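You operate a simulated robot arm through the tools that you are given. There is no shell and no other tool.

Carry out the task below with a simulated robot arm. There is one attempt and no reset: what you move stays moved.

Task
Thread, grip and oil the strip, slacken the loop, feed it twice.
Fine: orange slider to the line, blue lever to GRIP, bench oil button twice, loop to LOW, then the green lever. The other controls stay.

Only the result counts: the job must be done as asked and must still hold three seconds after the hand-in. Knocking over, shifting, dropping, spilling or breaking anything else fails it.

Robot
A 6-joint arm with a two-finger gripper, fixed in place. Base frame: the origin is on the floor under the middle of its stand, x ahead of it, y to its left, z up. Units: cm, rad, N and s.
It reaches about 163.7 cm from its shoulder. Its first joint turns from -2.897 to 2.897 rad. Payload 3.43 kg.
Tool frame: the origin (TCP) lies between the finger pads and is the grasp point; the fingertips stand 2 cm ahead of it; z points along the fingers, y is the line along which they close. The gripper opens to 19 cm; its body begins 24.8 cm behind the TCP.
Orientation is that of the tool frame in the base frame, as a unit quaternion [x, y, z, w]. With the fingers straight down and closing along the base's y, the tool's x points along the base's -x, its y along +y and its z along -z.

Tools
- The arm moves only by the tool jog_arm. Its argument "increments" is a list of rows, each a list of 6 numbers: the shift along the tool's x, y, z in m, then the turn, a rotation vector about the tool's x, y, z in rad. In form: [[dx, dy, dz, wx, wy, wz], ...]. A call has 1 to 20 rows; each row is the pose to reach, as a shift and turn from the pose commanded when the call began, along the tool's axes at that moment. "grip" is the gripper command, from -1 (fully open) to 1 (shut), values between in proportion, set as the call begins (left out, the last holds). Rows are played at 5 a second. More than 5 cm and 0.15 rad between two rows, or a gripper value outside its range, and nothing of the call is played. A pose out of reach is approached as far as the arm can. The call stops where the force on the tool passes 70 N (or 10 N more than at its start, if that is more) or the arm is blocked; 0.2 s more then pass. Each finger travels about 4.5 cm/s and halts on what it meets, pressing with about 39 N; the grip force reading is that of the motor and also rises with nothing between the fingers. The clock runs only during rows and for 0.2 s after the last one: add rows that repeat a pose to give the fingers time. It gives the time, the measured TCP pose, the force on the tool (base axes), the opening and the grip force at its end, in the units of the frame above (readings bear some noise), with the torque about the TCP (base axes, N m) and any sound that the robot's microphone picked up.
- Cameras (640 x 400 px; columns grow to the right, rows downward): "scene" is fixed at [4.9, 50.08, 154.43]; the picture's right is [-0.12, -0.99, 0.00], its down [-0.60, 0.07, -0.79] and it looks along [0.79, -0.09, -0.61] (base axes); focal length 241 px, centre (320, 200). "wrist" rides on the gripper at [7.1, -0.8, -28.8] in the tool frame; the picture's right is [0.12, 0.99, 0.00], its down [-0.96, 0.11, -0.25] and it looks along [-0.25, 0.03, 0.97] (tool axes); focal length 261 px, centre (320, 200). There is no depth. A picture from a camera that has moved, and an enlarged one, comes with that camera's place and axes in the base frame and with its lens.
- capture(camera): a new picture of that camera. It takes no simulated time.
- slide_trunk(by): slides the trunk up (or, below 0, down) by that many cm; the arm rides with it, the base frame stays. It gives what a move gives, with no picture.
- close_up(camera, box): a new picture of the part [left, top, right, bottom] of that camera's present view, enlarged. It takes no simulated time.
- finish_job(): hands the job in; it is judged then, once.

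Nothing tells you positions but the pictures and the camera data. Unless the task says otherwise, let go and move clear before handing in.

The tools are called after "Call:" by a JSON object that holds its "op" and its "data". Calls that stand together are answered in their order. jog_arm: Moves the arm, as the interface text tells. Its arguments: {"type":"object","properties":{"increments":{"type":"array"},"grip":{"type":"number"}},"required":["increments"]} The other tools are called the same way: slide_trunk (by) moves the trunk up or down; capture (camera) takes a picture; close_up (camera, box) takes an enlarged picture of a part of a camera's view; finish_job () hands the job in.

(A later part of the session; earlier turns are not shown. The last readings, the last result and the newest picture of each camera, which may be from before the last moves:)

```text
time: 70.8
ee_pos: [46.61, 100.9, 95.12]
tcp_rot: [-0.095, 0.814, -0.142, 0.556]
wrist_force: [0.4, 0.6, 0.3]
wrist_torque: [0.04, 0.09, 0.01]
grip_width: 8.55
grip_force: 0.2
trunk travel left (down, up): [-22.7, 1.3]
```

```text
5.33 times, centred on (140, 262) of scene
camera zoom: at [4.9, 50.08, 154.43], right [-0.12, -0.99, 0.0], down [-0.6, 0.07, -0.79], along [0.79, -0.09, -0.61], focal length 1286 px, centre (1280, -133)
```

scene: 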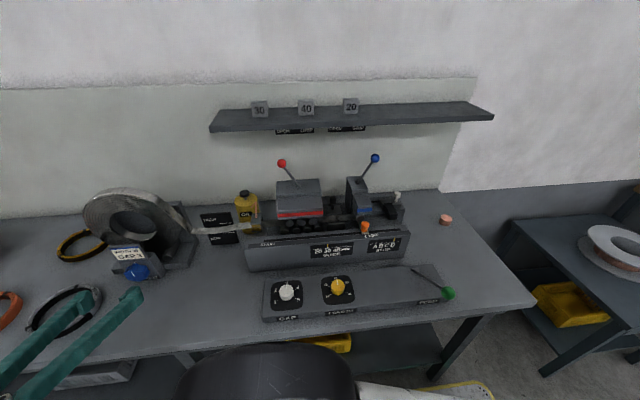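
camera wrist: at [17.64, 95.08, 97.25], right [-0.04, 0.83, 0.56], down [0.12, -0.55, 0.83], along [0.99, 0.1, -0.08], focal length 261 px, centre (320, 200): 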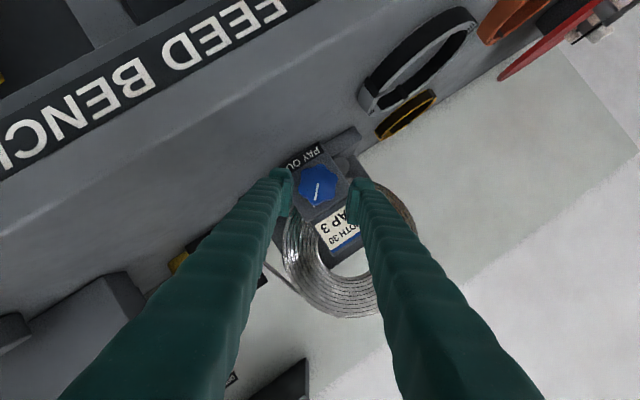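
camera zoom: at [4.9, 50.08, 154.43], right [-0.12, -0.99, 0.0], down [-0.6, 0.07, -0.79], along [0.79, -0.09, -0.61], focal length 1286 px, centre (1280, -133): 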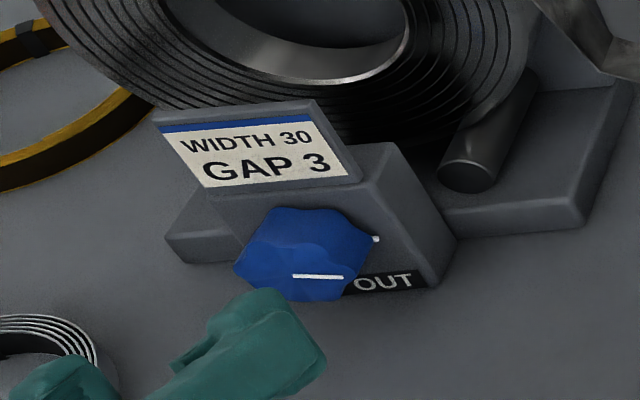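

The loop's low point is still just on the OK side of the lower line. Regrasping now.

Call:
{"op": "jog_arm", "data": {"increments": [[0, 0, 0.03, 0, 0, 0], [0, 0, 0.06, 0, 0, 0], [0, 0, 0.08, 0, 0, 0], [0, 0, 0.08, 0, 0, 0]]}}

Call:
{"op": "jog_arm", "data": {"increments": [[0, 0, 0, 0, 0, 0], [0, 0, 0, 0, 0, 0], [0, 0, 0, 0, 0, 0], [0, 0, 0, 0, 0, 0]], "grip": 0.6}}

Call:
{"op": "jog_arm", "data": {"increments": [[0, 0, 0, -0.0272, 0, 0.0699], [0, 0, 0, -0.0544, 0, 0.1398], [0, 0, 0, -0.0725, 0, 0.1864], [0, 0, 0, -0.0725, 0, 0.1864]]}}

Call:
{"op": "close_up", "data": {"camera": "scene", "box": [190, 205, 270, 245]}}

Call:
{"op": "close_up", "data": {"camera": "wrist", "box": [220, 100, 420, 260]}}

```text
time: 71.8
ee_pos: [53.97, 99.97, 92.36]
tcp_rot: [-0.096, 0.813, -0.14, 0.557]
wrist_force: [-0.4, -0.2, 0.7]
wrist_torque: [0.01, 0.02, -0.01]
grip_width: 8.49
grip_force: 0.1
trunk travel left (down, up): [-22.7, 1.3]
```

```text
time: 72.8
ee_pos: [53.91, 99.97, 92.21]
tcp_rot: [-0.095, 0.813, -0.142, 0.556]
wrist_force: [5.4, 11.1, 2.7]
wrist_torque: [0.04, 0.02, 0.29]
grip_width: 5.35
grip_force: 45.0
trunk travel left (down, up): [-22.7, 1.3]
```

```text
time: 73.8
ee_pos: [53.99, 99.95, 92.33]
tcp_rot: [-0.04, 0.824, -0.058, 0.563]
wrist_force: [4.2, 11.9, 5.4]
wrist_torque: [0.04, -0.04, 0.04]
grip_width: 5.39
grip_force: 45.0
trunk travel left (down, up): [-22.7, 1.3]
```

```text
8.00 times, centred on (230, 225) of scene
camera zoom: at [4.9, 50.08, 154.43], right [-0.12, -0.99, 0.0], down [-0.6, 0.07, -0.79], along [0.79, -0.09, -0.61], focal length 1930 px, centre (1040, 0)
```

zoom: 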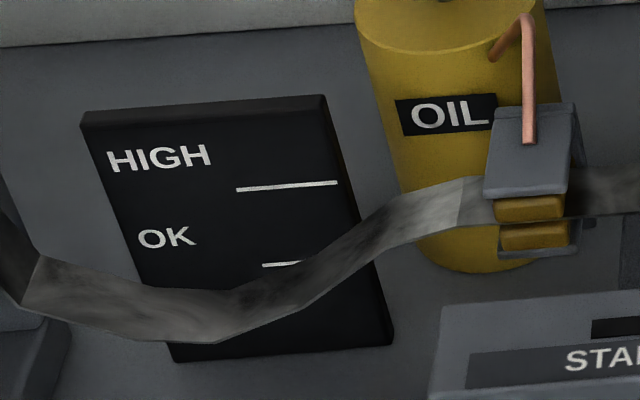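

```text
2.50 times, centred on (320, 180) of wrist
camera zoom: at [24.61, 99.7, 96.37], right [-0.04, 0.97, -0.25], down [0.12, 0.25, 0.96], along [0.99, 0.01, -0.13], focal length 652 px, centre (320, 250)
```

zoom: 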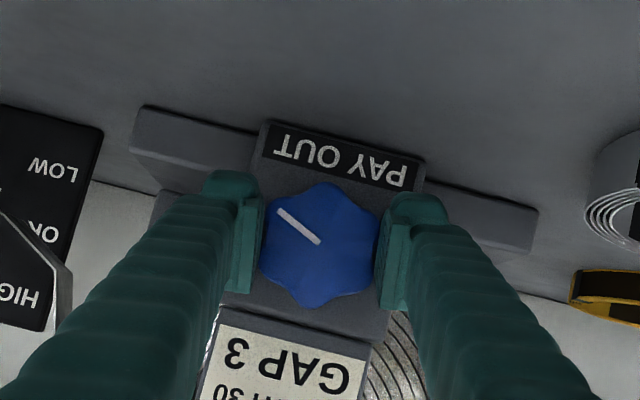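

Knob at about 112°. Continuing in small steps while watching the loop.

Call:
{"op": "jog_arm", "data": {"increments": [[0, 0, 0, -0.0272, 0, 0.0699], [0, 0, 0, -0.0544, 0, 0.1398], [0, 0, 0, -0.0725, 0, 0.1864], [0, 0, 0, -0.0725, 0, 0.1864]]}}

Call:
{"op": "close_up", "data": {"camera": "scene", "box": [190, 205, 270, 245]}}

```text
time: 74.8
ee_pos: [53.94, 100.09, 92.35]
tcp_rot: [0.017, 0.825, 0.023, 0.565]
wrist_force: [-4.8, 1.0, 7.0]
wrist_torque: [0.01, 0.04, -0.06]
grip_width: 5.39
grip_force: 45.0
trunk travel left (down, up): [-22.7, 1.3]
```

```text
8.00 times, centred on (230, 225) of scene
camera zoom: at [4.9, 50.08, 154.43], right [-0.12, -0.99, 0.0], down [-0.6, 0.07, -0.79], along [0.79, -0.09, -0.61], focal length 1930 px, centre (1040, 0)
```

zoom: 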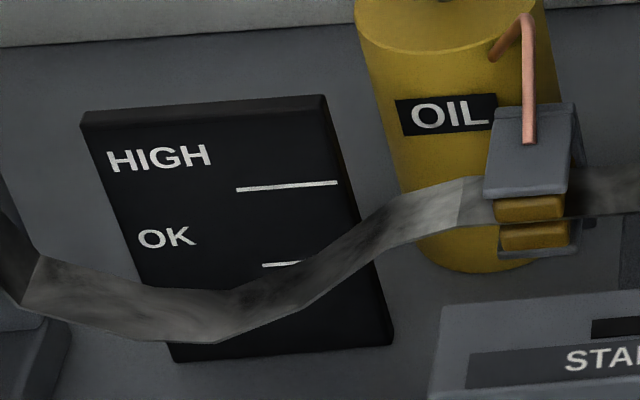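

Knob at about 123°, no step yet. Continuing.

Call:
{"op": "jog_arm", "data": {"increments": [[0, 0, 0, -0.0272, 0, 0.0699], [0, 0, 0, -0.0544, 0, 0.1398], [0, 0, 0, -0.0725, 0, 0.1864], [0, 0, 0, -0.0725, 0, 0.1864]]}}

Call:
{"op": "close_up", "data": {"camera": "scene", "box": [190, 205, 270, 245]}}

```text
time: 75.8
ee_pos: [53.96, 99.89, 92.37]
tcp_rot: [0.074, 0.818, 0.106, 0.56]
wrist_force: [-9.2, -5.8, 6.2]
wrist_torque: [0.0, -0.25, 0.02]
grip_width: 5.41
grip_force: 45.2
trunk travel left (down, up): [-22.7, 1.3]
```

```text
8.00 times, centred on (230, 225) of scene
camera zoom: at [4.9, 50.08, 154.43], right [-0.12, -0.99, 0.0], down [-0.6, 0.07, -0.79], along [0.79, -0.09, -0.61], focal length 1930 px, centre (1040, 0)
```

zoom: 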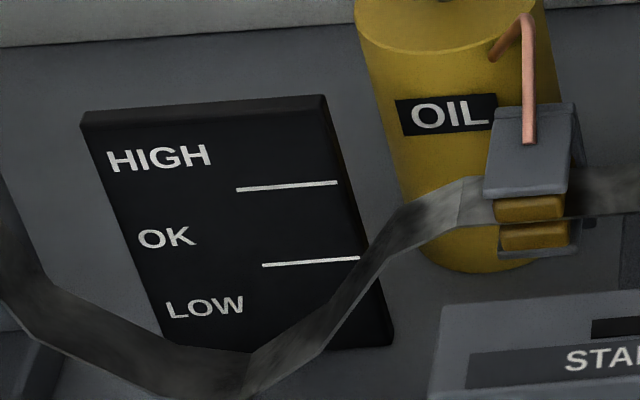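

The loop has stepped down into the LOW zone. I'll turn slightly further so it isn't right at the step's edge, then verify from a low view after releasing.

Call:
{"op": "jog_arm", "data": {"increments": [[0, 0, 0, -0.0272, 0, 0.0699], [0, 0, 0, -0.0544, 0, 0.1398], [0, 0, 0, -0.0544, 0, 0.1398]]}}

Call:
{"op": "close_up", "data": {"camera": "scene", "box": [190, 205, 270, 245]}}

Call:
{"op": "jog_arm", "data": {"increments": [[0, 0, 0, 0, 0, 0], [0, 0, 0, 0, 0, 0], [0, 0, -0.005, 0, 0, 0], [0, 0, -0.03, 0, 0, 0], [0, 0, -0.055, 0, 0, 0], [0, 0, -0.08, 0, 0, 0], [0, 0, -0.12, 0, 0, 0]], "grip": 0.3}}

Call:
{"op": "capture", "data": {"camera": "wrist"}}

Call:
{"op": "close_up", "data": {"camera": "scene", "box": [90, 205, 270, 305]}}

```text
time: 76.6
ee_pos: [54.03, 99.96, 92.4]
tcp_rot: [0.115, 0.808, 0.166, 0.553]
wrist_force: [-14.6, -14.9, 0.6]
wrist_torque: [-0.03, -0.13, -0.08]
grip_width: 5.42
grip_force: 45.3
trunk travel left (down, up): [-22.7, 1.3]
```

```text
8.00 times, centred on (230, 225) of scene
camera zoom: at [4.9, 50.08, 154.43], right [-0.12, -0.99, 0.0], down [-0.6, 0.07, -0.79], along [0.79, -0.09, -0.61], focal length 1930 px, centre (1040, 0)
```

zoom: 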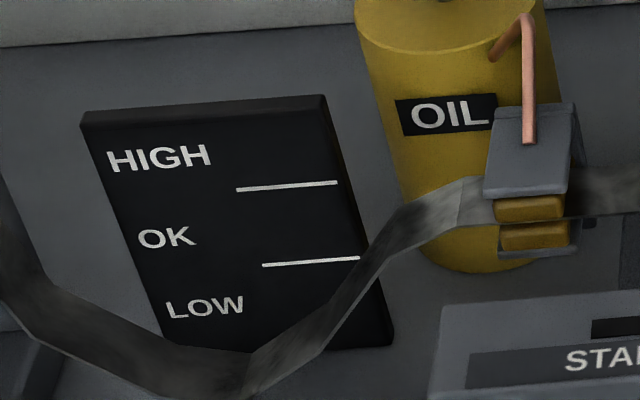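

```text
time: 78.2
ee_pos: [42.78, 98.32, 95.87]
tcp_rot: [0.115, 0.808, 0.167, 0.553]
wrist_force: [-0.5, -0.4, -1.2]
wrist_torque: [0.02, -0.03, 0.02]
grip_width: 6.63
grip_force: 0.0
trunk travel left (down, up): [-22.7, 1.3]
```

```text
taken
camera wrist: at [13.48, 96.02, 99.3], right [-0.04, 0.96, 0.29], down [0.12, -0.28, 0.95], along [0.99, 0.07, -0.1], focal length 261 px, centre (320, 200)
```

wrist: 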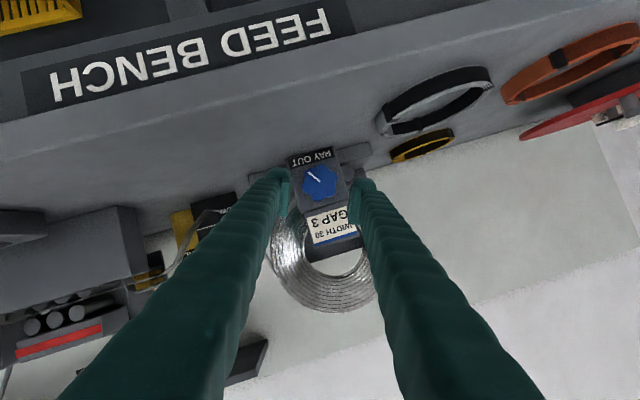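

```text
3.56 times, centred on (180, 255) of scene
camera zoom: at [4.9, 50.08, 154.43], right [-0.12, -0.99, 0.0], down [-0.6, 0.07, -0.79], along [0.79, -0.09, -0.61], focal length 858 px, centre (818, 4)
```

zoom: 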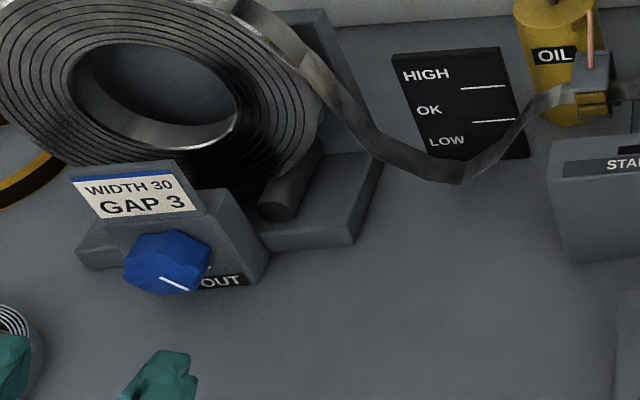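

The loop sits low against the board. I'll level the hand and shift right and up a little to confirm from a near-horizontal view before feeding.

Call:
{"op": "jog_arm", "data": {"increments": [[-0.0213, -0.0284, -0.0147, 0.0292, 0, -0.0751], [-0.0425, -0.0568, -0.0294, 0.0584, 0, -0.1502], [-0.0638, -0.0853, -0.0441, 0.0876, 0, -0.2254], [-0.085, -0.1137, -0.0588, 0.1168, 0, -0.3005], [-0.1063, -0.1421, -0.0735, 0.146, 0, -0.3756], [-0.1063, -0.1421, -0.0735, 0.146, 0, -0.3756]], "grip": 1}}

Call:
{"op": "capture", "data": {"camera": "wrist"}}

Call:
{"op": "capture", "data": {"camera": "scene"}}

```text
time: 79.6
ee_pos: [39.85, 80.28, 102.36]
tcp_rot: [0.001, 0.825, 0.002, 0.565]
wrist_force: [0.7, 0.1, 0.5]
wrist_torque: [-0.02, 0.05, 0.02]
grip_width: 0.0
grip_force: 34.7
trunk travel left (down, up): [-22.7, 1.3]
```

```text
taken
camera wrist: at [10.44, 79.39, 106.34], right [-0.04, 0.99, -0.11], down [0.12, 0.11, 0.99], along [0.99, 0.03, -0.12], focal length 261 px, centre (320, 200)
```

wrist: 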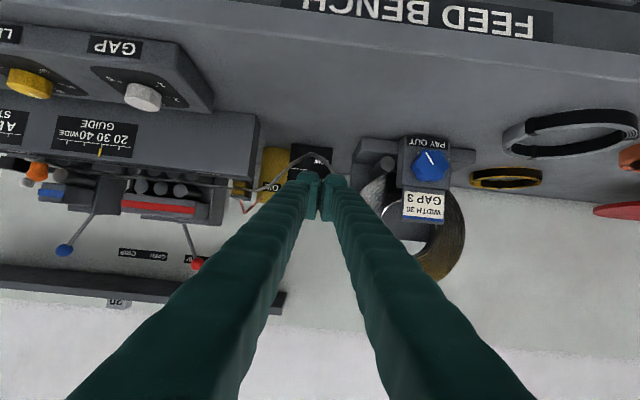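

```text
taken
```

scene: 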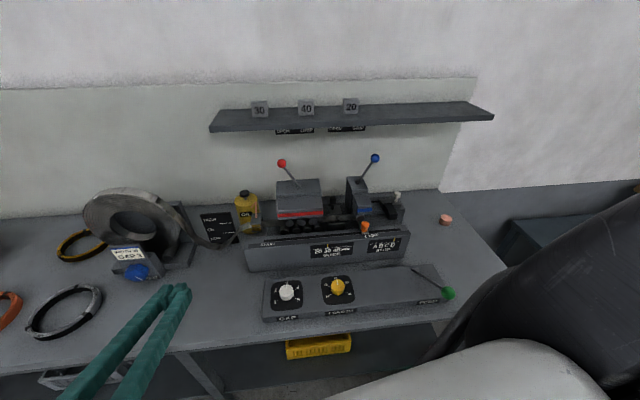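

Call:
{"op": "close_up", "data": {"camera": "wrist", "box": [230, 130, 370, 220]}}

Call:
{"op": "close_up", "data": {"camera": "wrist", "box": [0, 20, 240, 280]}}

Call:
{"op": "close_up", "data": {"camera": "scene", "box": [390, 245, 480, 310]}}

```text
4.44 times, centred on (300, 175) of wrist
camera zoom: at [10.44, 79.39, 106.34], right [-0.04, 0.99, -0.11], down [0.12, 0.11, 0.99], along [0.99, 0.03, -0.12], focal length 1158 px, centre (409, 311)
```

zoom: 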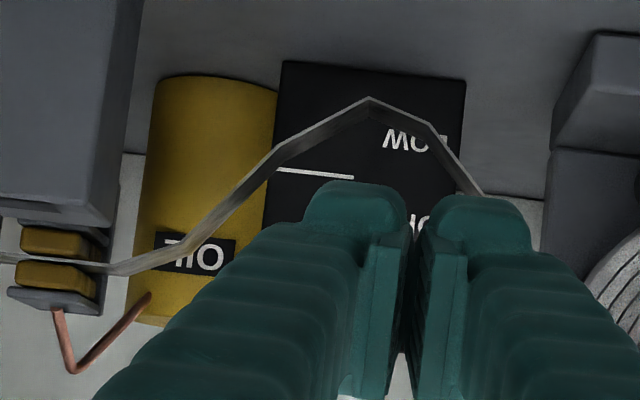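

```text
1.54 times, centred on (120, 150) of wrist
camera zoom: at [10.44, 79.39, 106.34], right [-0.04, 0.99, -0.11], down [0.12, 0.11, 0.99], along [0.99, 0.03, -0.12], focal length 401 px, centre (628, 277)
```

zoom: 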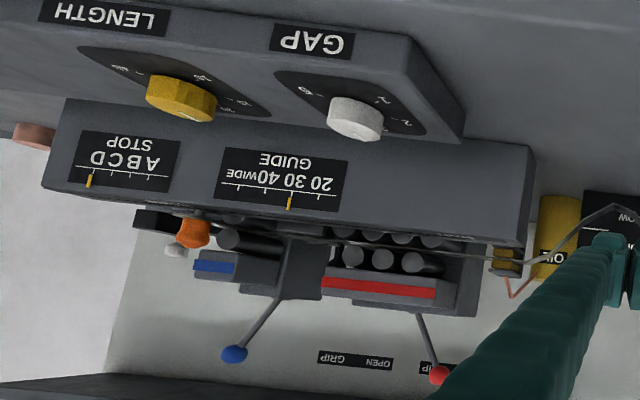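

```text
6.15 times, centred on (435, 278) of scene
camera zoom: at [4.9, 50.08, 154.43], right [-0.12, -0.99, 0.0], down [-0.6, 0.07, -0.79], along [0.79, -0.09, -0.61], focal length 1484 px, centre (-388, -277)
```

zoom: 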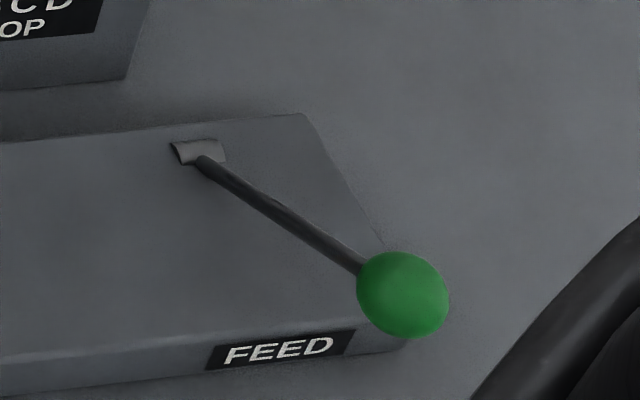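

The loop's low point is well inside the LOW zone and the machine settings are unchanged. Next is the green FEED lever, with its pivot at about (48.9, 13.7, 89) and its ball at about (34.7, 14.3, 99.8). I'll go up and over toward it first.

Call:
{"op": "jog_arm", "data": {"increments": [[-0.028, -0.03, -0.0055, 0, 0.08, 0], [-0.056, -0.06, -0.011, 0, 0.16, 0], [-0.084, -0.09, -0.0165, 0, 0.24, 0], [-0.112, -0.12, -0.022, 0, 0.32, 0], [-0.14, -0.15, -0.0275, 0, 0.4, 0], [-0.168, -0.18, -0.033, 0, 0.48, 0], [-0.196, -0.21, -0.0385, 0, 0.56, 0], [-0.224, -0.24, -0.044, 0, 0.64, 0], [-0.252, -0.27, -0.0495, 0, 0.72, 0], [-0.279, -0.3, -0.0549, 0, 0.8, 0], [-0.279, -0.3, -0.0549, 0, 0.8, 0]]}}

Call:
{"op": "capture", "data": {"camera": "wrist"}}

Call:
{"op": "capture", "data": {"camera": "scene"}}

```text
time: 80.5
ee_pos: [43.82, 71.7, 100.6]
tcp_rot: [-0.022, 0.898, -0.079, 0.432]
wrist_force: [-0.8, 1.4, 0.1]
wrist_torque: [-0.19, -0.21, -0.16]
grip_width: 0.01
grip_force: 34.2
trunk travel left (down, up): [-22.7, 1.3]
stopped in row 4: the arm was blocked; the commanded pose is now the measured one
```

```text
taken
camera wrist: at [16.9, 73.66, 112.92], right [-0.05, 0.97, -0.25], down [0.41, 0.25, 0.88], along [0.91, -0.06, -0.41], focal length 261 px, centre (320, 200)
```

wrist: 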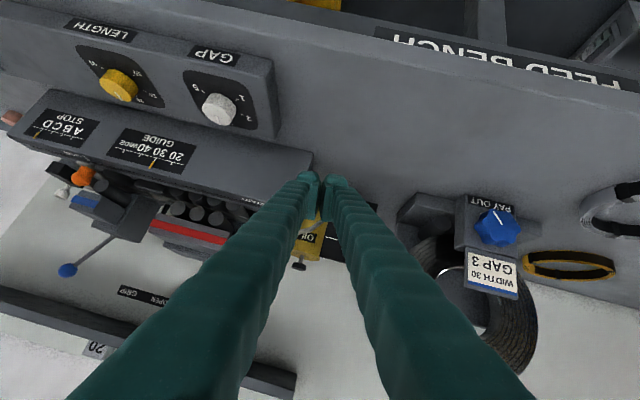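

```text
taken
```

scene: 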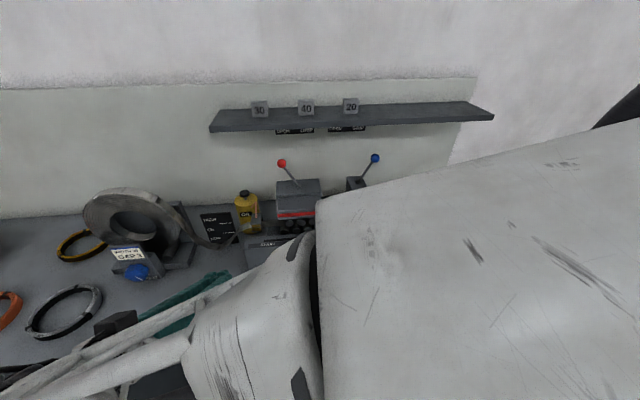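

The arm reported being blocked with no contact force: that pose folds the arm too close to its own shoulder. I'll reverse along the route that worked before, going outward first and straightening the hand.

Call:
{"op": "jog_arm", "data": {"increments": [[-0.0118, 0.0362, -0.0147, -0.0204, 0, 0.018], [-0.0237, 0.0725, -0.0294, -0.0409, -0.001, 0.036], [-0.0355, 0.1087, -0.044, -0.0613, -0.0015, 0.054], [-0.0473, 0.145, -0.0587, -0.0818, -0.002, 0.072], [-0.0592, 0.1812, -0.0734, -0.1022, -0.0025, 0.09], [-0.071, 0.2175, -0.0881, -0.1227, -0.003, 0.108], [-0.071, 0.2175, -0.0881, -0.1227, -0.003, 0.108]]}}

Call:
{"op": "capture", "data": {"camera": "scene"}}

Call:
{"op": "capture", "data": {"camera": "wrist"}}

```text
time: 82.2
ee_pos: [41.64, 94.52, 109.45]
tcp_rot: [0.002, 0.9, 0.007, 0.435]
wrist_force: [-0.2, 0.4, 0.6]
wrist_torque: [-0.02, -0.06, -0.03]
grip_width: 0.0
grip_force: 34.6
trunk travel left (down, up): [-22.7, 1.3]
```

```text
taken
```

scene: 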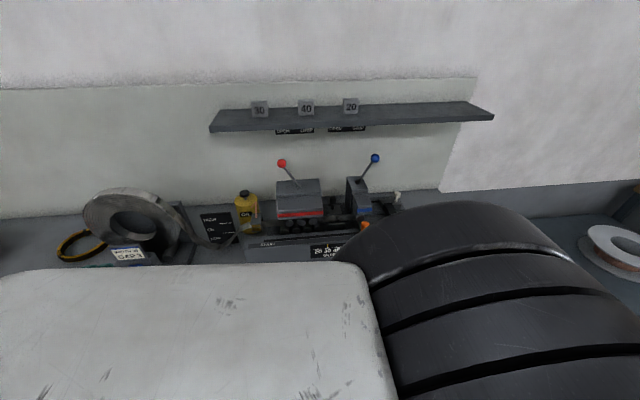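

```text
taken
camera wrist: at [14.79, 93.43, 121.76], right [-0.08, 0.99, -0.08], down [0.4, 0.1, 0.91], along [0.91, 0.04, -0.41], focal length 261 px, centre (320, 200)
```

wrist: 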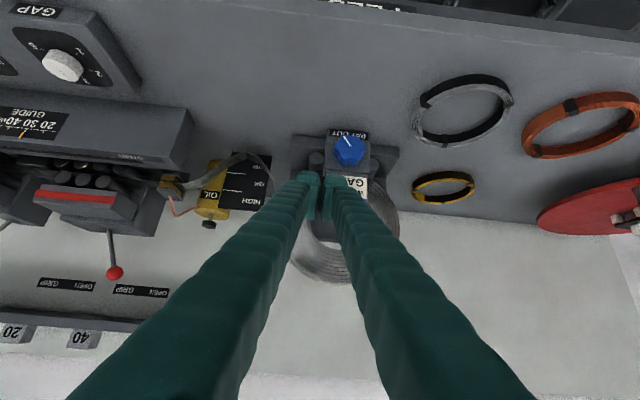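

Back in a good posture. Now reversing to the high waypoint near (62, 70, 125).

Call:
{"op": "jog_arm", "data": {"increments": [[-0.0276, -0.0272, 0.0071, 0, 0.0544, 0], [-0.0552, -0.0544, 0.0141, 0, 0.1089, 0], [-0.0827, -0.0817, 0.0212, 0, 0.1633, 0], [-0.1103, -0.1089, 0.0282, 0, 0.2178, 0], [-0.1379, -0.1361, 0.0353, 0, 0.2722, 0], [-0.1655, -0.1633, 0.0423, 0, 0.3267, 0], [-0.193, -0.1906, 0.0494, 0, 0.3811, 0], [-0.2206, -0.2178, 0.0564, 0, 0.4356, 0], [-0.2482, -0.245, 0.0635, 0, 0.49, 0], [-0.2482, -0.245, 0.0635, 0, 0.49, 0]]}}

Call:
{"op": "capture", "data": {"camera": "scene"}}

```text
time: 84.3
ee_pos: [61.97, 70.07, 124.53]
tcp_rot: [0.0, 0.979, 0.008, 0.203]
wrist_force: [-0.4, 0.3, -0.2]
wrist_torque: [0.07, 0.0, 0.0]
grip_width: 0.0
grip_force: 34.2
trunk travel left (down, up): [-22.7, 1.3]
```

```text
taken
```

scene: 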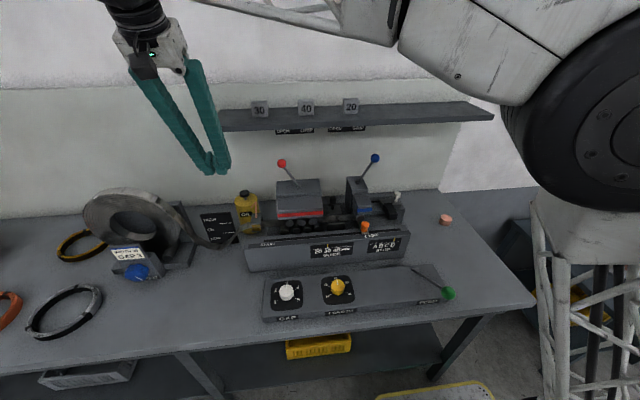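

Everything on the bench looks right. I'll travel at height over to y≈14, near the green lever.

Call:
{"op": "jog_arm", "data": {"increments": [[-0.004, -0.045, -0.0095, 0, 0, 0], [-0.008, -0.09, -0.0185, 0, 0, 0], [-0.0119, -0.135, -0.0275, 0, 0, 0], [-0.0119, -0.18, -0.0275, 0, 0, 0], [-0.0119, -0.225, -0.0275, 0, 0, 0], [-0.0119, -0.27, -0.0275, 0, 0, 0], [-0.0119, -0.315, -0.0275, 0, 0, 0], [-0.0119, -0.36, -0.0275, 0, 0, 0], [-0.0119, -0.405, -0.0275, 0, 0, 0], [-0.0119, -0.45, -0.0275, 0, 0, 0], [-0.0119, -0.495, -0.0275, 0, 0, 0], [-0.0119, -0.54, -0.0275, 0, 0, 0], [-0.0119, -0.558, -0.0275, 0, 0, 0]]}}

Call:
{"op": "jog_arm", "data": {"increments": [[0.037, 0, -0.01, 0, 0.07, 0], [0.074, 0, -0.02, 0, 0.14, 0], [0.11, 0, -0.035, 0, 0.21, 0], [0.147, 0, -0.05, 0, 0.28, 0], [0.165, 0, -0.065, 0, 0.35, 0], [0.165, 0, -0.065, 0, 0.41, 0]]}}

Call:
{"op": "capture", "data": {"camera": "wrist"}}

Call:
{"op": "capture", "data": {"camera": "scene"}}

```text
time: 87.2
ee_pos: [62.09, 13.92, 126.61]
tcp_rot: [0.0, 0.979, 0.007, 0.204]
wrist_force: [-0.9, 0.2, -0.2]
wrist_torque: [-0.04, 0.01, 0.0]
grip_width: 0.0
grip_force: 34.0
trunk travel left (down, up): [-22.7, 1.3]
```

```text
time: 88.5
ee_pos: [44.51, 14.07, 125.98]
tcp_rot: [-0.002, 1.0, 0.008, 0.0]
wrist_force: [-0.6, -1.4, -0.1]
wrist_torque: [0.05, -0.12, 0.0]
grip_width: 0.0
grip_force: 34.5
trunk travel left (down, up): [-22.7, 1.3]
```

```text
taken
camera wrist: at [37.46, 12.77, 154.83], right [-0.12, 0.99, 0.02], down [0.96, 0.12, 0.25], along [0.25, 0.05, -0.97], focal length 261 px, centre (320, 200)
```

wrist: 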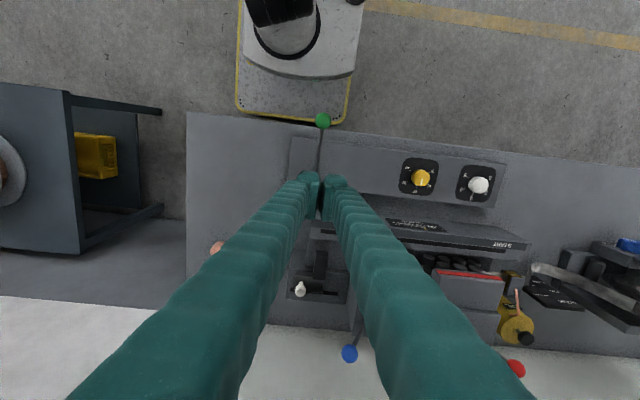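

```text
taken
```

scene: 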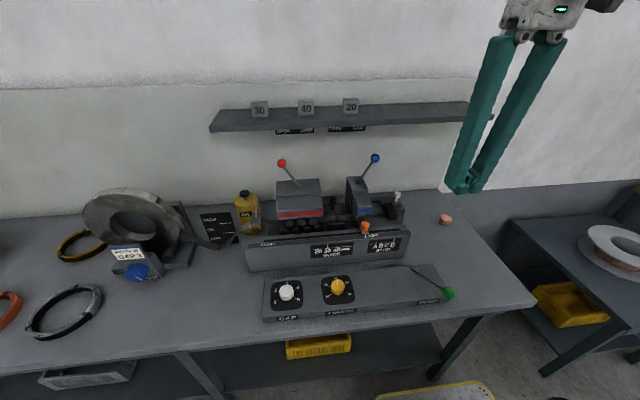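

I'm above the lever area. I'll zoom in on the green lever and its pivot to determine which way it swings.

Call:
{"op": "close_up", "data": {"camera": "wrist", "box": [270, 95, 380, 205]}}

Call:
{"op": "close_up", "data": {"camera": "scene", "box": [395, 255, 465, 305]}}

```text
3.64 times, centred on (325, 150) of wrist
camera zoom: at [37.46, 12.77, 154.83], right [-0.12, 0.99, 0.02], down [0.96, 0.12, 0.25], along [0.25, 0.05, -0.97], focal length 948 px, centre (302, 382)
```

zoom: 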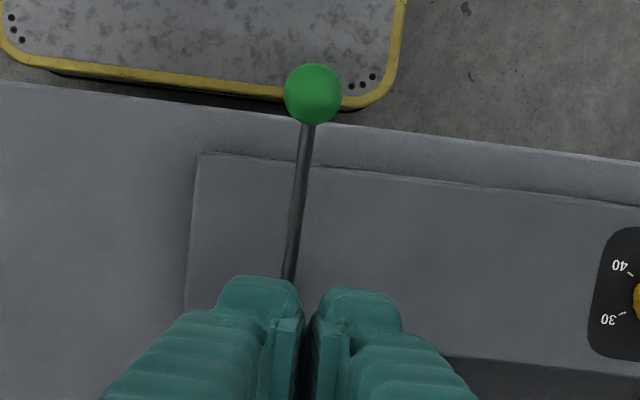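

```text
8.00 times, centred on (430, 280) of scene
camera zoom: at [4.9, 50.08, 154.43], right [-0.12, -0.99, 0.0], down [-0.6, 0.07, -0.79], along [0.79, -0.09, -0.61], focal length 1930 px, centre (-560, -440)
```

zoom: 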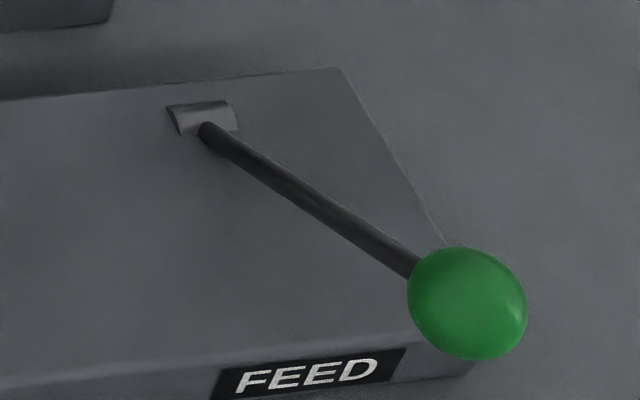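

The lever swings in the x–z plane, with the ball at (34.9, 14.0, 99.1) leaning toward the operator about 35° above horizontal. I'll approach from above with the fingers open to straddle the ball, leaning the gripper away from the robot for reach.

Call:
{"op": "jog_arm", "data": {"increments": [[0.018, 0, 0.036, 0, 0.06, 0], [0.036, 0, 0.072, 0, 0.12, 0], [0.054, 0, 0.108, 0, 0.18, 0], [0.072, 0, 0.144, 0, 0.24, 0], [0.09, 0, 0.18, 0, 0.3, 0], [0.09, 0, 0.18, 0, 0.3, 0]], "grip": 0.26}}

Call:
{"op": "capture", "data": {"camera": "wrist"}}

Call:
{"op": "close_up", "data": {"camera": "scene", "box": [380, 200, 500, 310]}}

```text
time: 90.0
ee_pos: [35.5, 14.3, 107.92]
tcp_rot: [-0.003, 0.989, 0.007, -0.148]
wrist_force: [0.7, -0.1, 0.5]
wrist_torque: [-0.01, 0.02, -0.01]
grip_width: 7.01
grip_force: 0.1
trunk travel left (down, up): [-22.7, 1.3]
```

```text
taken
camera wrist: at [37.36, 12.92, 137.47], right [-0.12, 0.99, 0.05], down [0.99, 0.12, -0.05], along [-0.05, 0.04, -1.0], focal length 261 px, centre (320, 200)
```

wrist: 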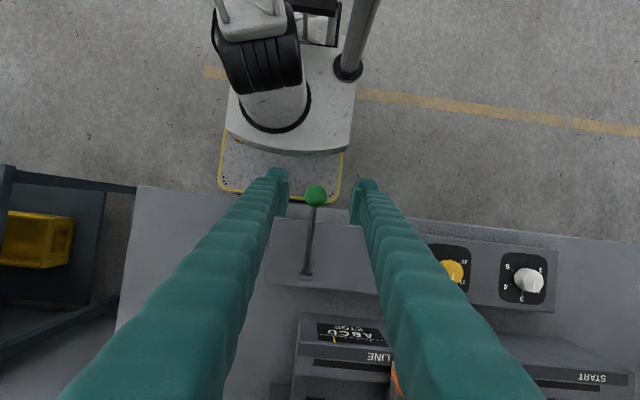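

```text
3.64 times, centred on (440, 255) of scene
camera zoom: at [4.9, 50.08, 154.43], right [-0.12, -0.99, 0.0], down [-0.6, 0.07, -0.79], along [0.79, -0.09, -0.61], focal length 877 px, centre (-116, 0)
```

zoom: 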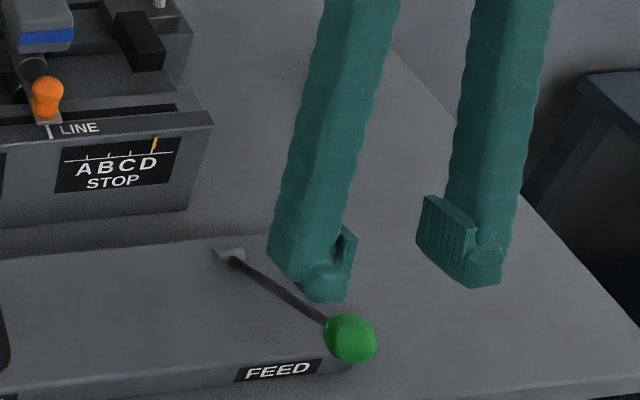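

The ball is centred between the open fingers. I'll lower so the pads are around it and then grip.

Call:
{"op": "jog_arm", "data": {"increments": [[-0.0066, -0.001, 0.0287, 0, 0, 0], [-0.0132, -0.002, 0.0574, 0, 0, 0], [-0.0198, -0.003, 0.086, 0, 0, 0], [-0.0198, -0.003, 0.086, 0, 0, 0]]}}

Call:
{"op": "jog_arm", "data": {"increments": [[0, 0, 0, 0, 0, 0], [0, 0, 0, 0, 0, 0], [0, 0, 0, 0, 0, 0], [0, 0, 0, 0, 0, 0]], "grip": 0.75}}

Call:
{"op": "close_up", "data": {"camera": "wrist", "box": [250, 130, 390, 260]}}

Call:
{"op": "close_up", "data": {"camera": "scene", "box": [380, 220, 480, 310]}}

```text
time: 91.0
ee_pos: [34.78, 14.24, 99.04]
tcp_rot: [-0.003, 0.989, 0.007, -0.148]
wrist_force: [-0.5, 0.4, 0.4]
wrist_torque: [-0.01, 0.0, 0.04]
grip_width: 7.03
grip_force: 0.1
trunk travel left (down, up): [-22.7, 1.3]
```

```text
time: 92.0
ee_pos: [34.59, 14.1, 98.96]
tcp_rot: [-0.004, 0.989, 0.008, -0.149]
wrist_force: [1.4, -15.7, -0.7]
wrist_torque: [0.01, 0.01, 0.01]
grip_width: 3.31
grip_force: 8.2
trunk travel left (down, up): [-22.7, 1.3]
```

```text
3.08 times, centred on (320, 195) of wrist
camera zoom: at [36.51, 12.8, 128.65], right [-0.12, 0.99, 0.05], down [0.99, 0.12, -0.04], along [-0.05, 0.04, -1.0], focal length 802 px, centre (320, 215)
```

zoom: 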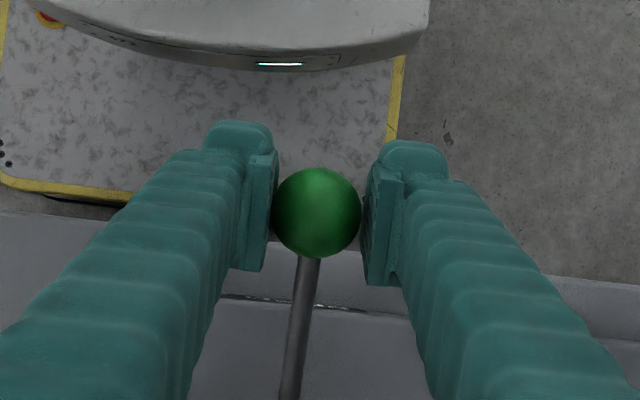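

```text
4.44 times, centred on (430, 265) of scene
camera zoom: at [4.9, 50.08, 154.43], right [-0.12, -0.99, 0.0], down [-0.6, 0.07, -0.79], along [0.79, -0.09, -0.61], focal length 1072 px, centre (-169, -89)
```

zoom: 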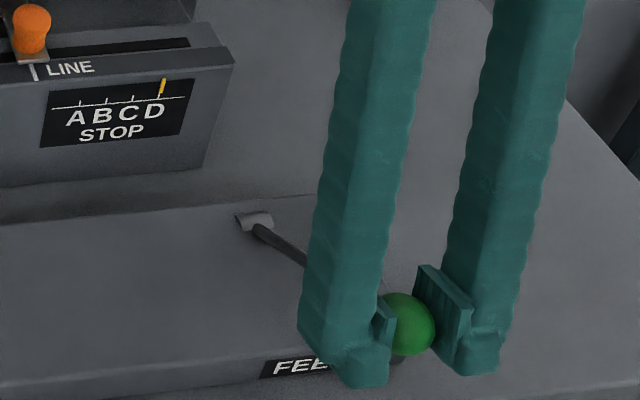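

The ball is held. I'll re-centre slightly, firm up the grip and test a small downward stroke (about 5°) along the lever's arc, watching the force.

Call:
{"op": "jog_arm", "data": {"increments": [[0, -0.001, 0, 0, 0, 0], [0, -0.001, 0, 0, 0, 0], [0.0021, -0.001, 0.0071, 0, 0, 0], [0.0037, -0.001, 0.0144, 0, 0, 0]], "grip": 0.85}}

Call:
{"op": "close_up", "data": {"camera": "scene", "box": [380, 220, 480, 310]}}

```text
time: 93.0
ee_pos: [33.91, 13.96, 97.76]
tcp_rot: [-0.003, 0.989, 0.007, -0.149]
wrist_force: [3.4, -19.8, 7.4]
wrist_torque: [-0.01, -1.27, -0.08]
grip_width: 2.96
grip_force: 45.1
trunk travel left (down, up): [-22.7, 1.3]
```

```text
4.44 times, centred on (430, 265) of scene
camera zoom: at [4.9, 50.08, 154.43], right [-0.12, -0.99, 0.0], down [-0.6, 0.07, -0.79], along [0.79, -0.09, -0.61], focal length 1072 px, centre (-169, -89)
```

zoom: 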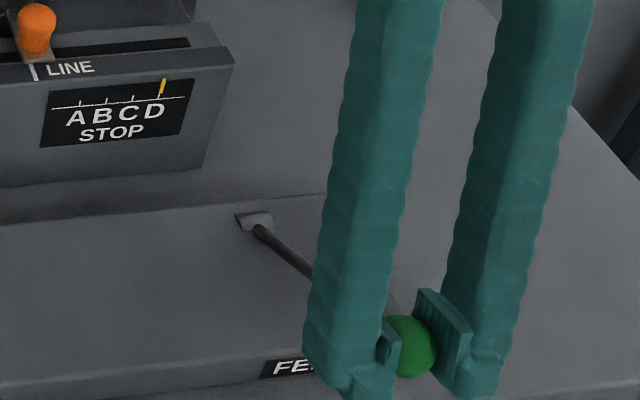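

The lever moves down freely at about 7 N, and the slider and strip advance slightly with it, so down is the feed direction. I'll continue along the arc.

Call:
{"op": "jog_arm", "data": {"increments": [[0.0014, 0, 0.0074, 0, 0, 0], [0.0027, 0, 0.01475, 0, 0, 0], [0.0035, 0, 0.0222, 0, 0, 0], [0.0041, 0, 0.02974, 0, 0, 0]]}}

Call:
{"op": "close_up", "data": {"camera": "scene", "box": [340, 180, 480, 310]}}

Call:
{"op": "close_up", "data": {"camera": "wrist", "box": [250, 130, 390, 260]}}

```text
time: 94.0
ee_pos: [32.81, 14.02, 95.25]
tcp_rot: [-0.004, 0.989, 0.007, -0.148]
wrist_force: [-2.3, -22.2, 10.4]
wrist_torque: [0.06, -1.26, -0.04]
grip_width: 2.96
grip_force: 45.0
trunk travel left (down, up): [-22.7, 1.3]
```

```text
3.08 times, centred on (410, 245) of scene
camera zoom: at [4.9, 50.08, 154.43], right [-0.12, -0.99, 0.0], down [-0.6, 0.07, -0.79], along [0.79, -0.09, -0.61], focal length 742 px, centre (43, 62)
```

zoom: 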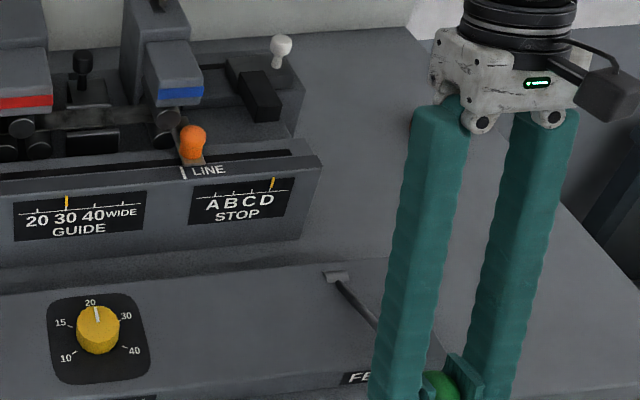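

```text
3.08 times, centred on (320, 195) of wrist
camera zoom: at [34.57, 12.67, 124.89], right [-0.12, 0.99, 0.05], down [0.99, 0.12, -0.04], along [-0.05, 0.04, -1.0], focal length 802 px, centre (320, 215)
```

zoom: 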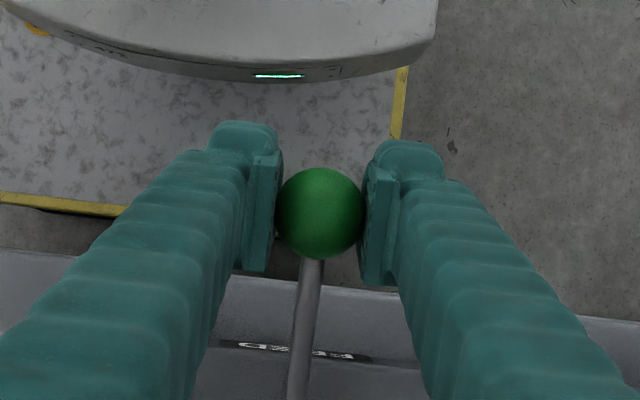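

Stroke is progressing smoothly. Continuing down.

Call:
{"op": "jog_arm", "data": {"increments": [[0.0001, -0.001, 0.0075, 0, 0, 0], [0.0001, -0.001, 0.015, 0, 0, 0], [-0.0005, -0.001, 0.0225, 0, 0, 0]]}}

Call:
{"op": "close_up", "data": {"camera": "scene", "box": [340, 180, 480, 310]}}

```text
time: 94.8
ee_pos: [32.09, 13.89, 93.15]
tcp_rot: [-0.003, 0.989, 0.008, -0.148]
wrist_force: [-8.9, 2.8, 10.3]
wrist_torque: [0.03, -1.13, -0.03]
grip_width: 2.97
grip_force: 44.7
trunk travel left (down, up): [-22.7, 1.3]
```

```text
3.08 times, centred on (410, 245) of scene
camera zoom: at [4.9, 50.08, 154.43], right [-0.12, -0.99, 0.0], down [-0.6, 0.07, -0.79], along [0.79, -0.09, -0.61], focal length 742 px, centre (43, 62)
```

zoom: 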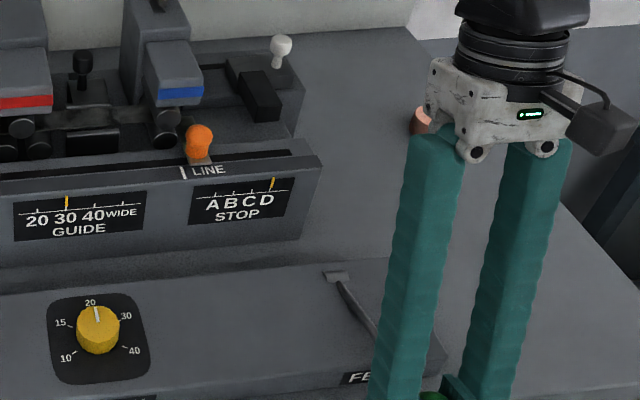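

Still advancing proportionally. Continuing a few more degrees.

Call:
{"op": "jog_arm", "data": {"increments": [[-0.0009, 0, 0.0075, 0, 0, 0], [-0.0019, 0, 0.0149, 0, 0, 0], [-0.0019, 0, 0.0149, 0, 0, 0]]}}

Call:
{"op": "close_up", "data": {"camera": "scene", "box": [340, 180, 480, 310]}}

Call:
{"op": "close_up", "data": {"camera": "wrist", "box": [250, 130, 390, 260]}}

```text
time: 95.5
ee_pos: [31.88, 14.01, 91.62]
tcp_rot: [-0.003, 0.989, 0.007, -0.149]
wrist_force: [-8.1, 1.3, 7.2]
wrist_torque: [0.0, -0.64, -0.01]
grip_width: 2.95
grip_force: 45.3
trunk travel left (down, up): [-22.7, 1.3]
```

```text
3.08 times, centred on (410, 245) of scene
camera zoom: at [4.9, 50.08, 154.43], right [-0.12, -0.99, 0.0], down [-0.6, 0.07, -0.79], along [0.79, -0.09, -0.61], focal length 742 px, centre (43, 62)
```

zoom: 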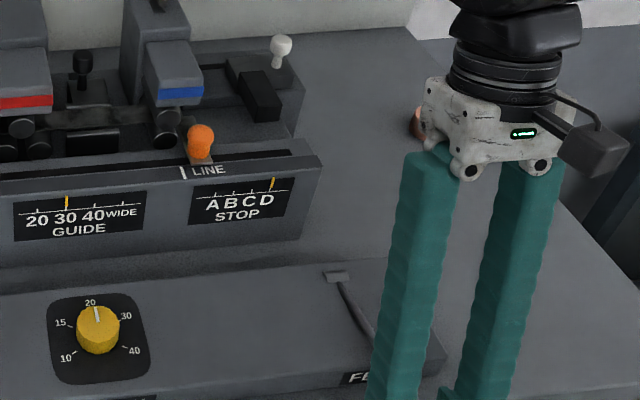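

```text
3.08 times, centred on (320, 195) of wrist
camera zoom: at [33.66, 12.68, 121.23], right [-0.12, 0.99, 0.05], down [0.99, 0.12, -0.04], along [-0.05, 0.04, -1.0], focal length 802 px, centre (320, 215)
```

zoom: 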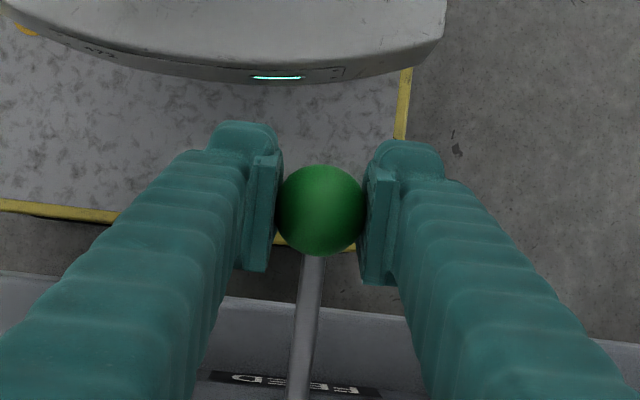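

The slider advance is slowing, so the stroke end should be near. I'll go down a little more.

Call:
{"op": "jog_arm", "data": {"increments": [[-0.0015, 0, 0.0073, 0, 0, 0], [-0.0015, 0, 0.0073, 0, 0, 0]]}}

Call:
{"op": "close_up", "data": {"camera": "scene", "box": [350, 200, 410, 250]}}

Call:
{"op": "close_up", "data": {"camera": "scene", "box": [180, 180, 280, 250]}}

```text
time: 96.2
ee_pos: [31.79, 13.99, 90.8]
tcp_rot: [-0.003, 0.989, 0.008, -0.15]
wrist_force: [-10.9, 0.2, 5.2]
wrist_torque: [0.01, -0.46, 0.0]
grip_width: 2.96
grip_force: 44.4
trunk travel left (down, up): [-22.7, 1.3]
```

```text
8.00 times, centred on (380, 225) of scene
camera zoom: at [4.9, 50.08, 154.43], right [-0.12, -0.99, 0.0], down [-0.6, 0.07, -0.79], along [0.79, -0.09, -0.61], focal length 1930 px, centre (-160, 0)
```

zoom: 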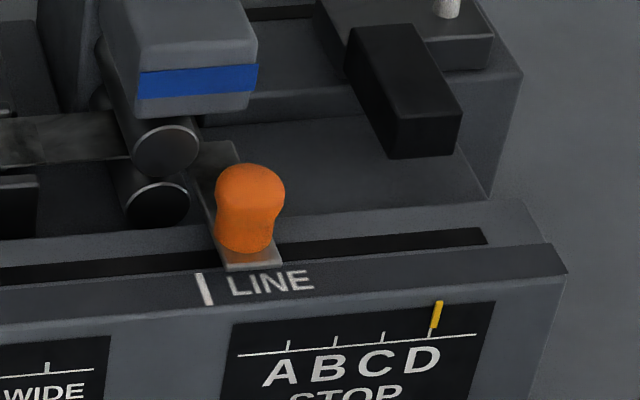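

```text
5.71 times, centred on (230, 215) of scene
camera zoom: at [4.9, 50.08, 154.43], right [-0.12, -0.99, 0.0], down [-0.6, 0.07, -0.79], along [0.79, -0.09, -0.61], focal length 1378 px, centre (834, 114)
```

zoom: 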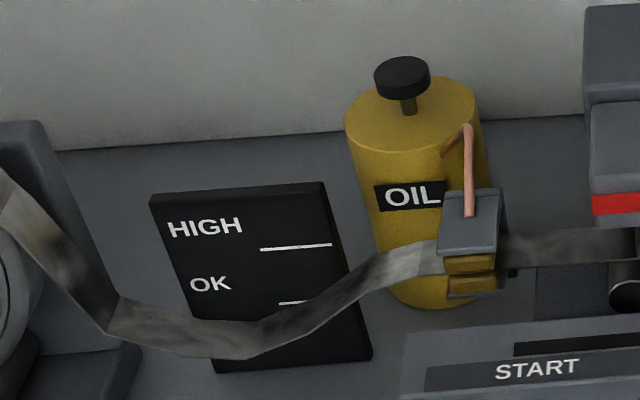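

The first feed has registered: the slider advanced exactly 2.0 cm (LENGTH 20) and then stopped moving, and the loop rose one step. I'll go slightly further to feel for the end stop, so the stroke is complete.

Call:
{"op": "jog_arm", "data": {"increments": [[-0.0006, 0, 0.0037, 0, 0, 0], [-0.0013, 0, 0.0075, 0, 0, 0], [-0.0013, 0, 0.0075, 0, 0, 0]]}}

Call:
{"op": "close_up", "data": {"camera": "scene", "box": [350, 200, 410, 250]}}

Call:
{"op": "close_up", "data": {"camera": "scene", "box": [380, 230, 480, 310]}}

```text
time: 97.0
ee_pos: [31.82, 14.05, 90.08]
tcp_rot: [-0.003, 0.989, 0.007, -0.148]
wrist_force: [-16.0, -4.9, 7.2]
wrist_torque: [0.01, -0.64, -0.02]
grip_width: 2.93
grip_force: 44.9
trunk travel left (down, up): [-22.7, 1.3]
```

```text
8.00 times, centred on (380, 225) of scene
camera zoom: at [4.9, 50.08, 154.43], right [-0.12, -0.99, 0.0], down [-0.6, 0.07, -0.79], along [0.79, -0.09, -0.61], focal length 1930 px, centre (-160, 0)
```

zoom: 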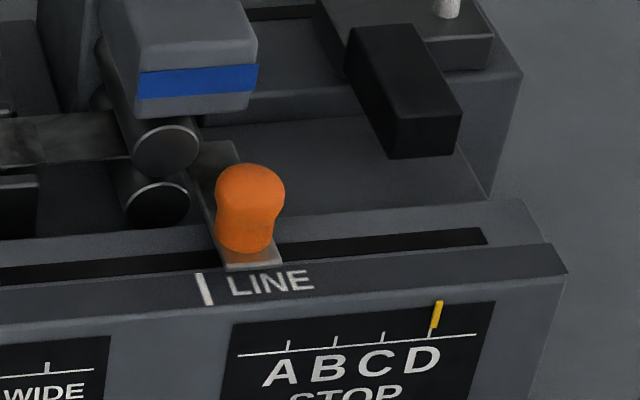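

```text
5.00 times, centred on (430, 270) of scene
camera zoom: at [4.9, 50.08, 154.43], right [-0.12, -0.99, 0.0], down [-0.6, 0.07, -0.79], along [0.79, -0.09, -0.61], focal length 1206 px, centre (-230, -150)
```

zoom: 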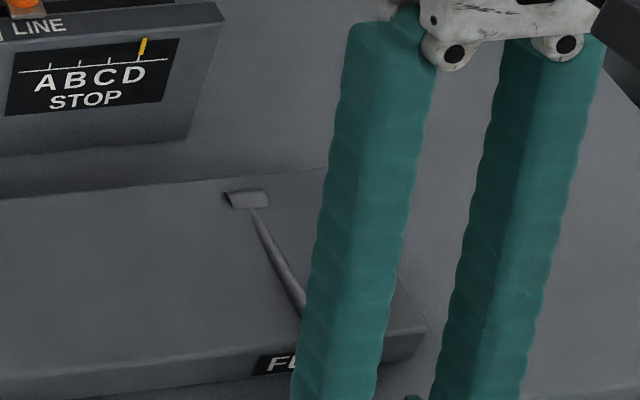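

The slider stayed put, so feed one is complete. I'll bring the lever back up along its arc to its rest position and check that the strip stays.

Call:
{"op": "jog_arm", "data": {"increments": [[0.0032, 0, -0.0146, 0, 0, 0], [0.0051, 0, -0.0295, 0, 0, 0], [0.0055, 0, -0.0446, 0, 0, 0], [0.0048, 0, -0.0595, 0, 0, 0], [0.0027, 0, -0.0744, 0, 0, 0], [-0.0006, 0, -0.0891, 0, 0, 0], [-0.0028, 0, -0.0962, 0, 0, 0], [-0.0028, 0, -0.0962, 0, 0, 0]]}}

Call:
{"op": "close_up", "data": {"camera": "scene", "box": [340, 180, 480, 310]}}

Call:
{"op": "close_up", "data": {"camera": "scene", "box": [350, 200, 410, 250]}}

Call:
{"op": "close_up", "data": {"camera": "scene", "box": [180, 180, 280, 250]}}

```text
time: 98.8
ee_pos: [34.88, 14.09, 99.03]
tcp_rot: [-0.003, 0.988, 0.007, -0.151]
wrist_force: [-14.9, 6.9, -55.7]
wrist_torque: [-0.07, 0.2, 0.02]
grip_width: 2.98
grip_force: 45.0
trunk travel left (down, up): [-22.7, 1.3]
```

```text
3.08 times, centred on (410, 245) of scene
camera zoom: at [4.9, 50.08, 154.43], right [-0.12, -0.99, 0.0], down [-0.6, 0.07, -0.79], along [0.79, -0.09, -0.61], focal length 742 px, centre (43, 62)
```

zoom: 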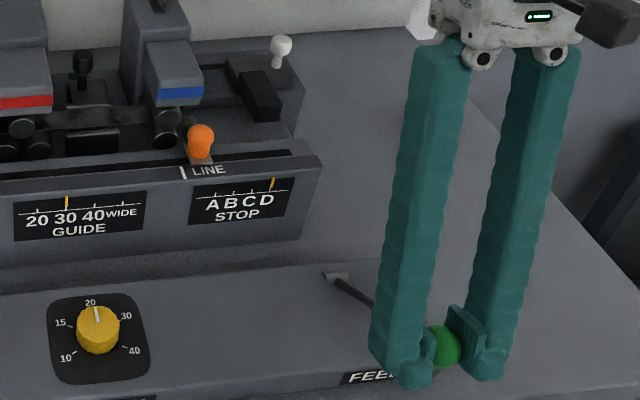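

```text
8.00 times, centred on (380, 225) of scene
camera zoom: at [4.9, 50.08, 154.43], right [-0.12, -0.99, 0.0], down [-0.6, 0.07, -0.79], along [0.79, -0.09, -0.61], focal length 1930 px, centre (-160, 0)
```

zoom: 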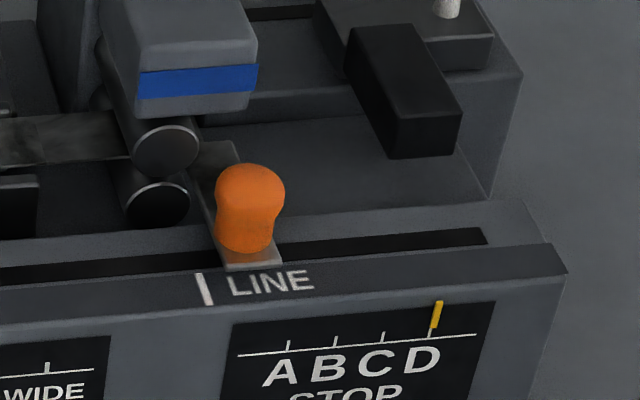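

```text
5.71 times, centred on (230, 215) of scene
camera zoom: at [4.9, 50.08, 154.43], right [-0.12, -0.99, 0.0], down [-0.6, 0.07, -0.79], along [0.79, -0.09, -0.61], focal length 1378 px, centre (834, 114)
```

zoom: 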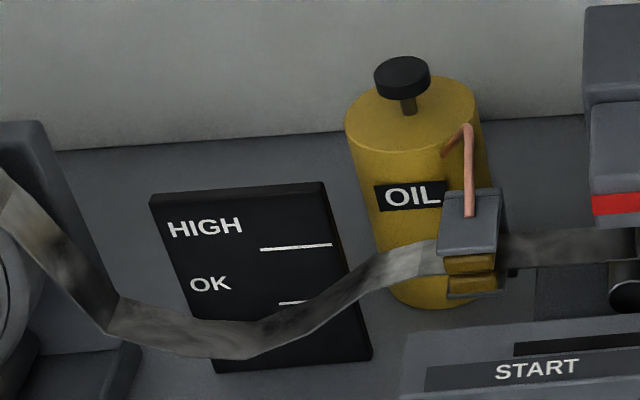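

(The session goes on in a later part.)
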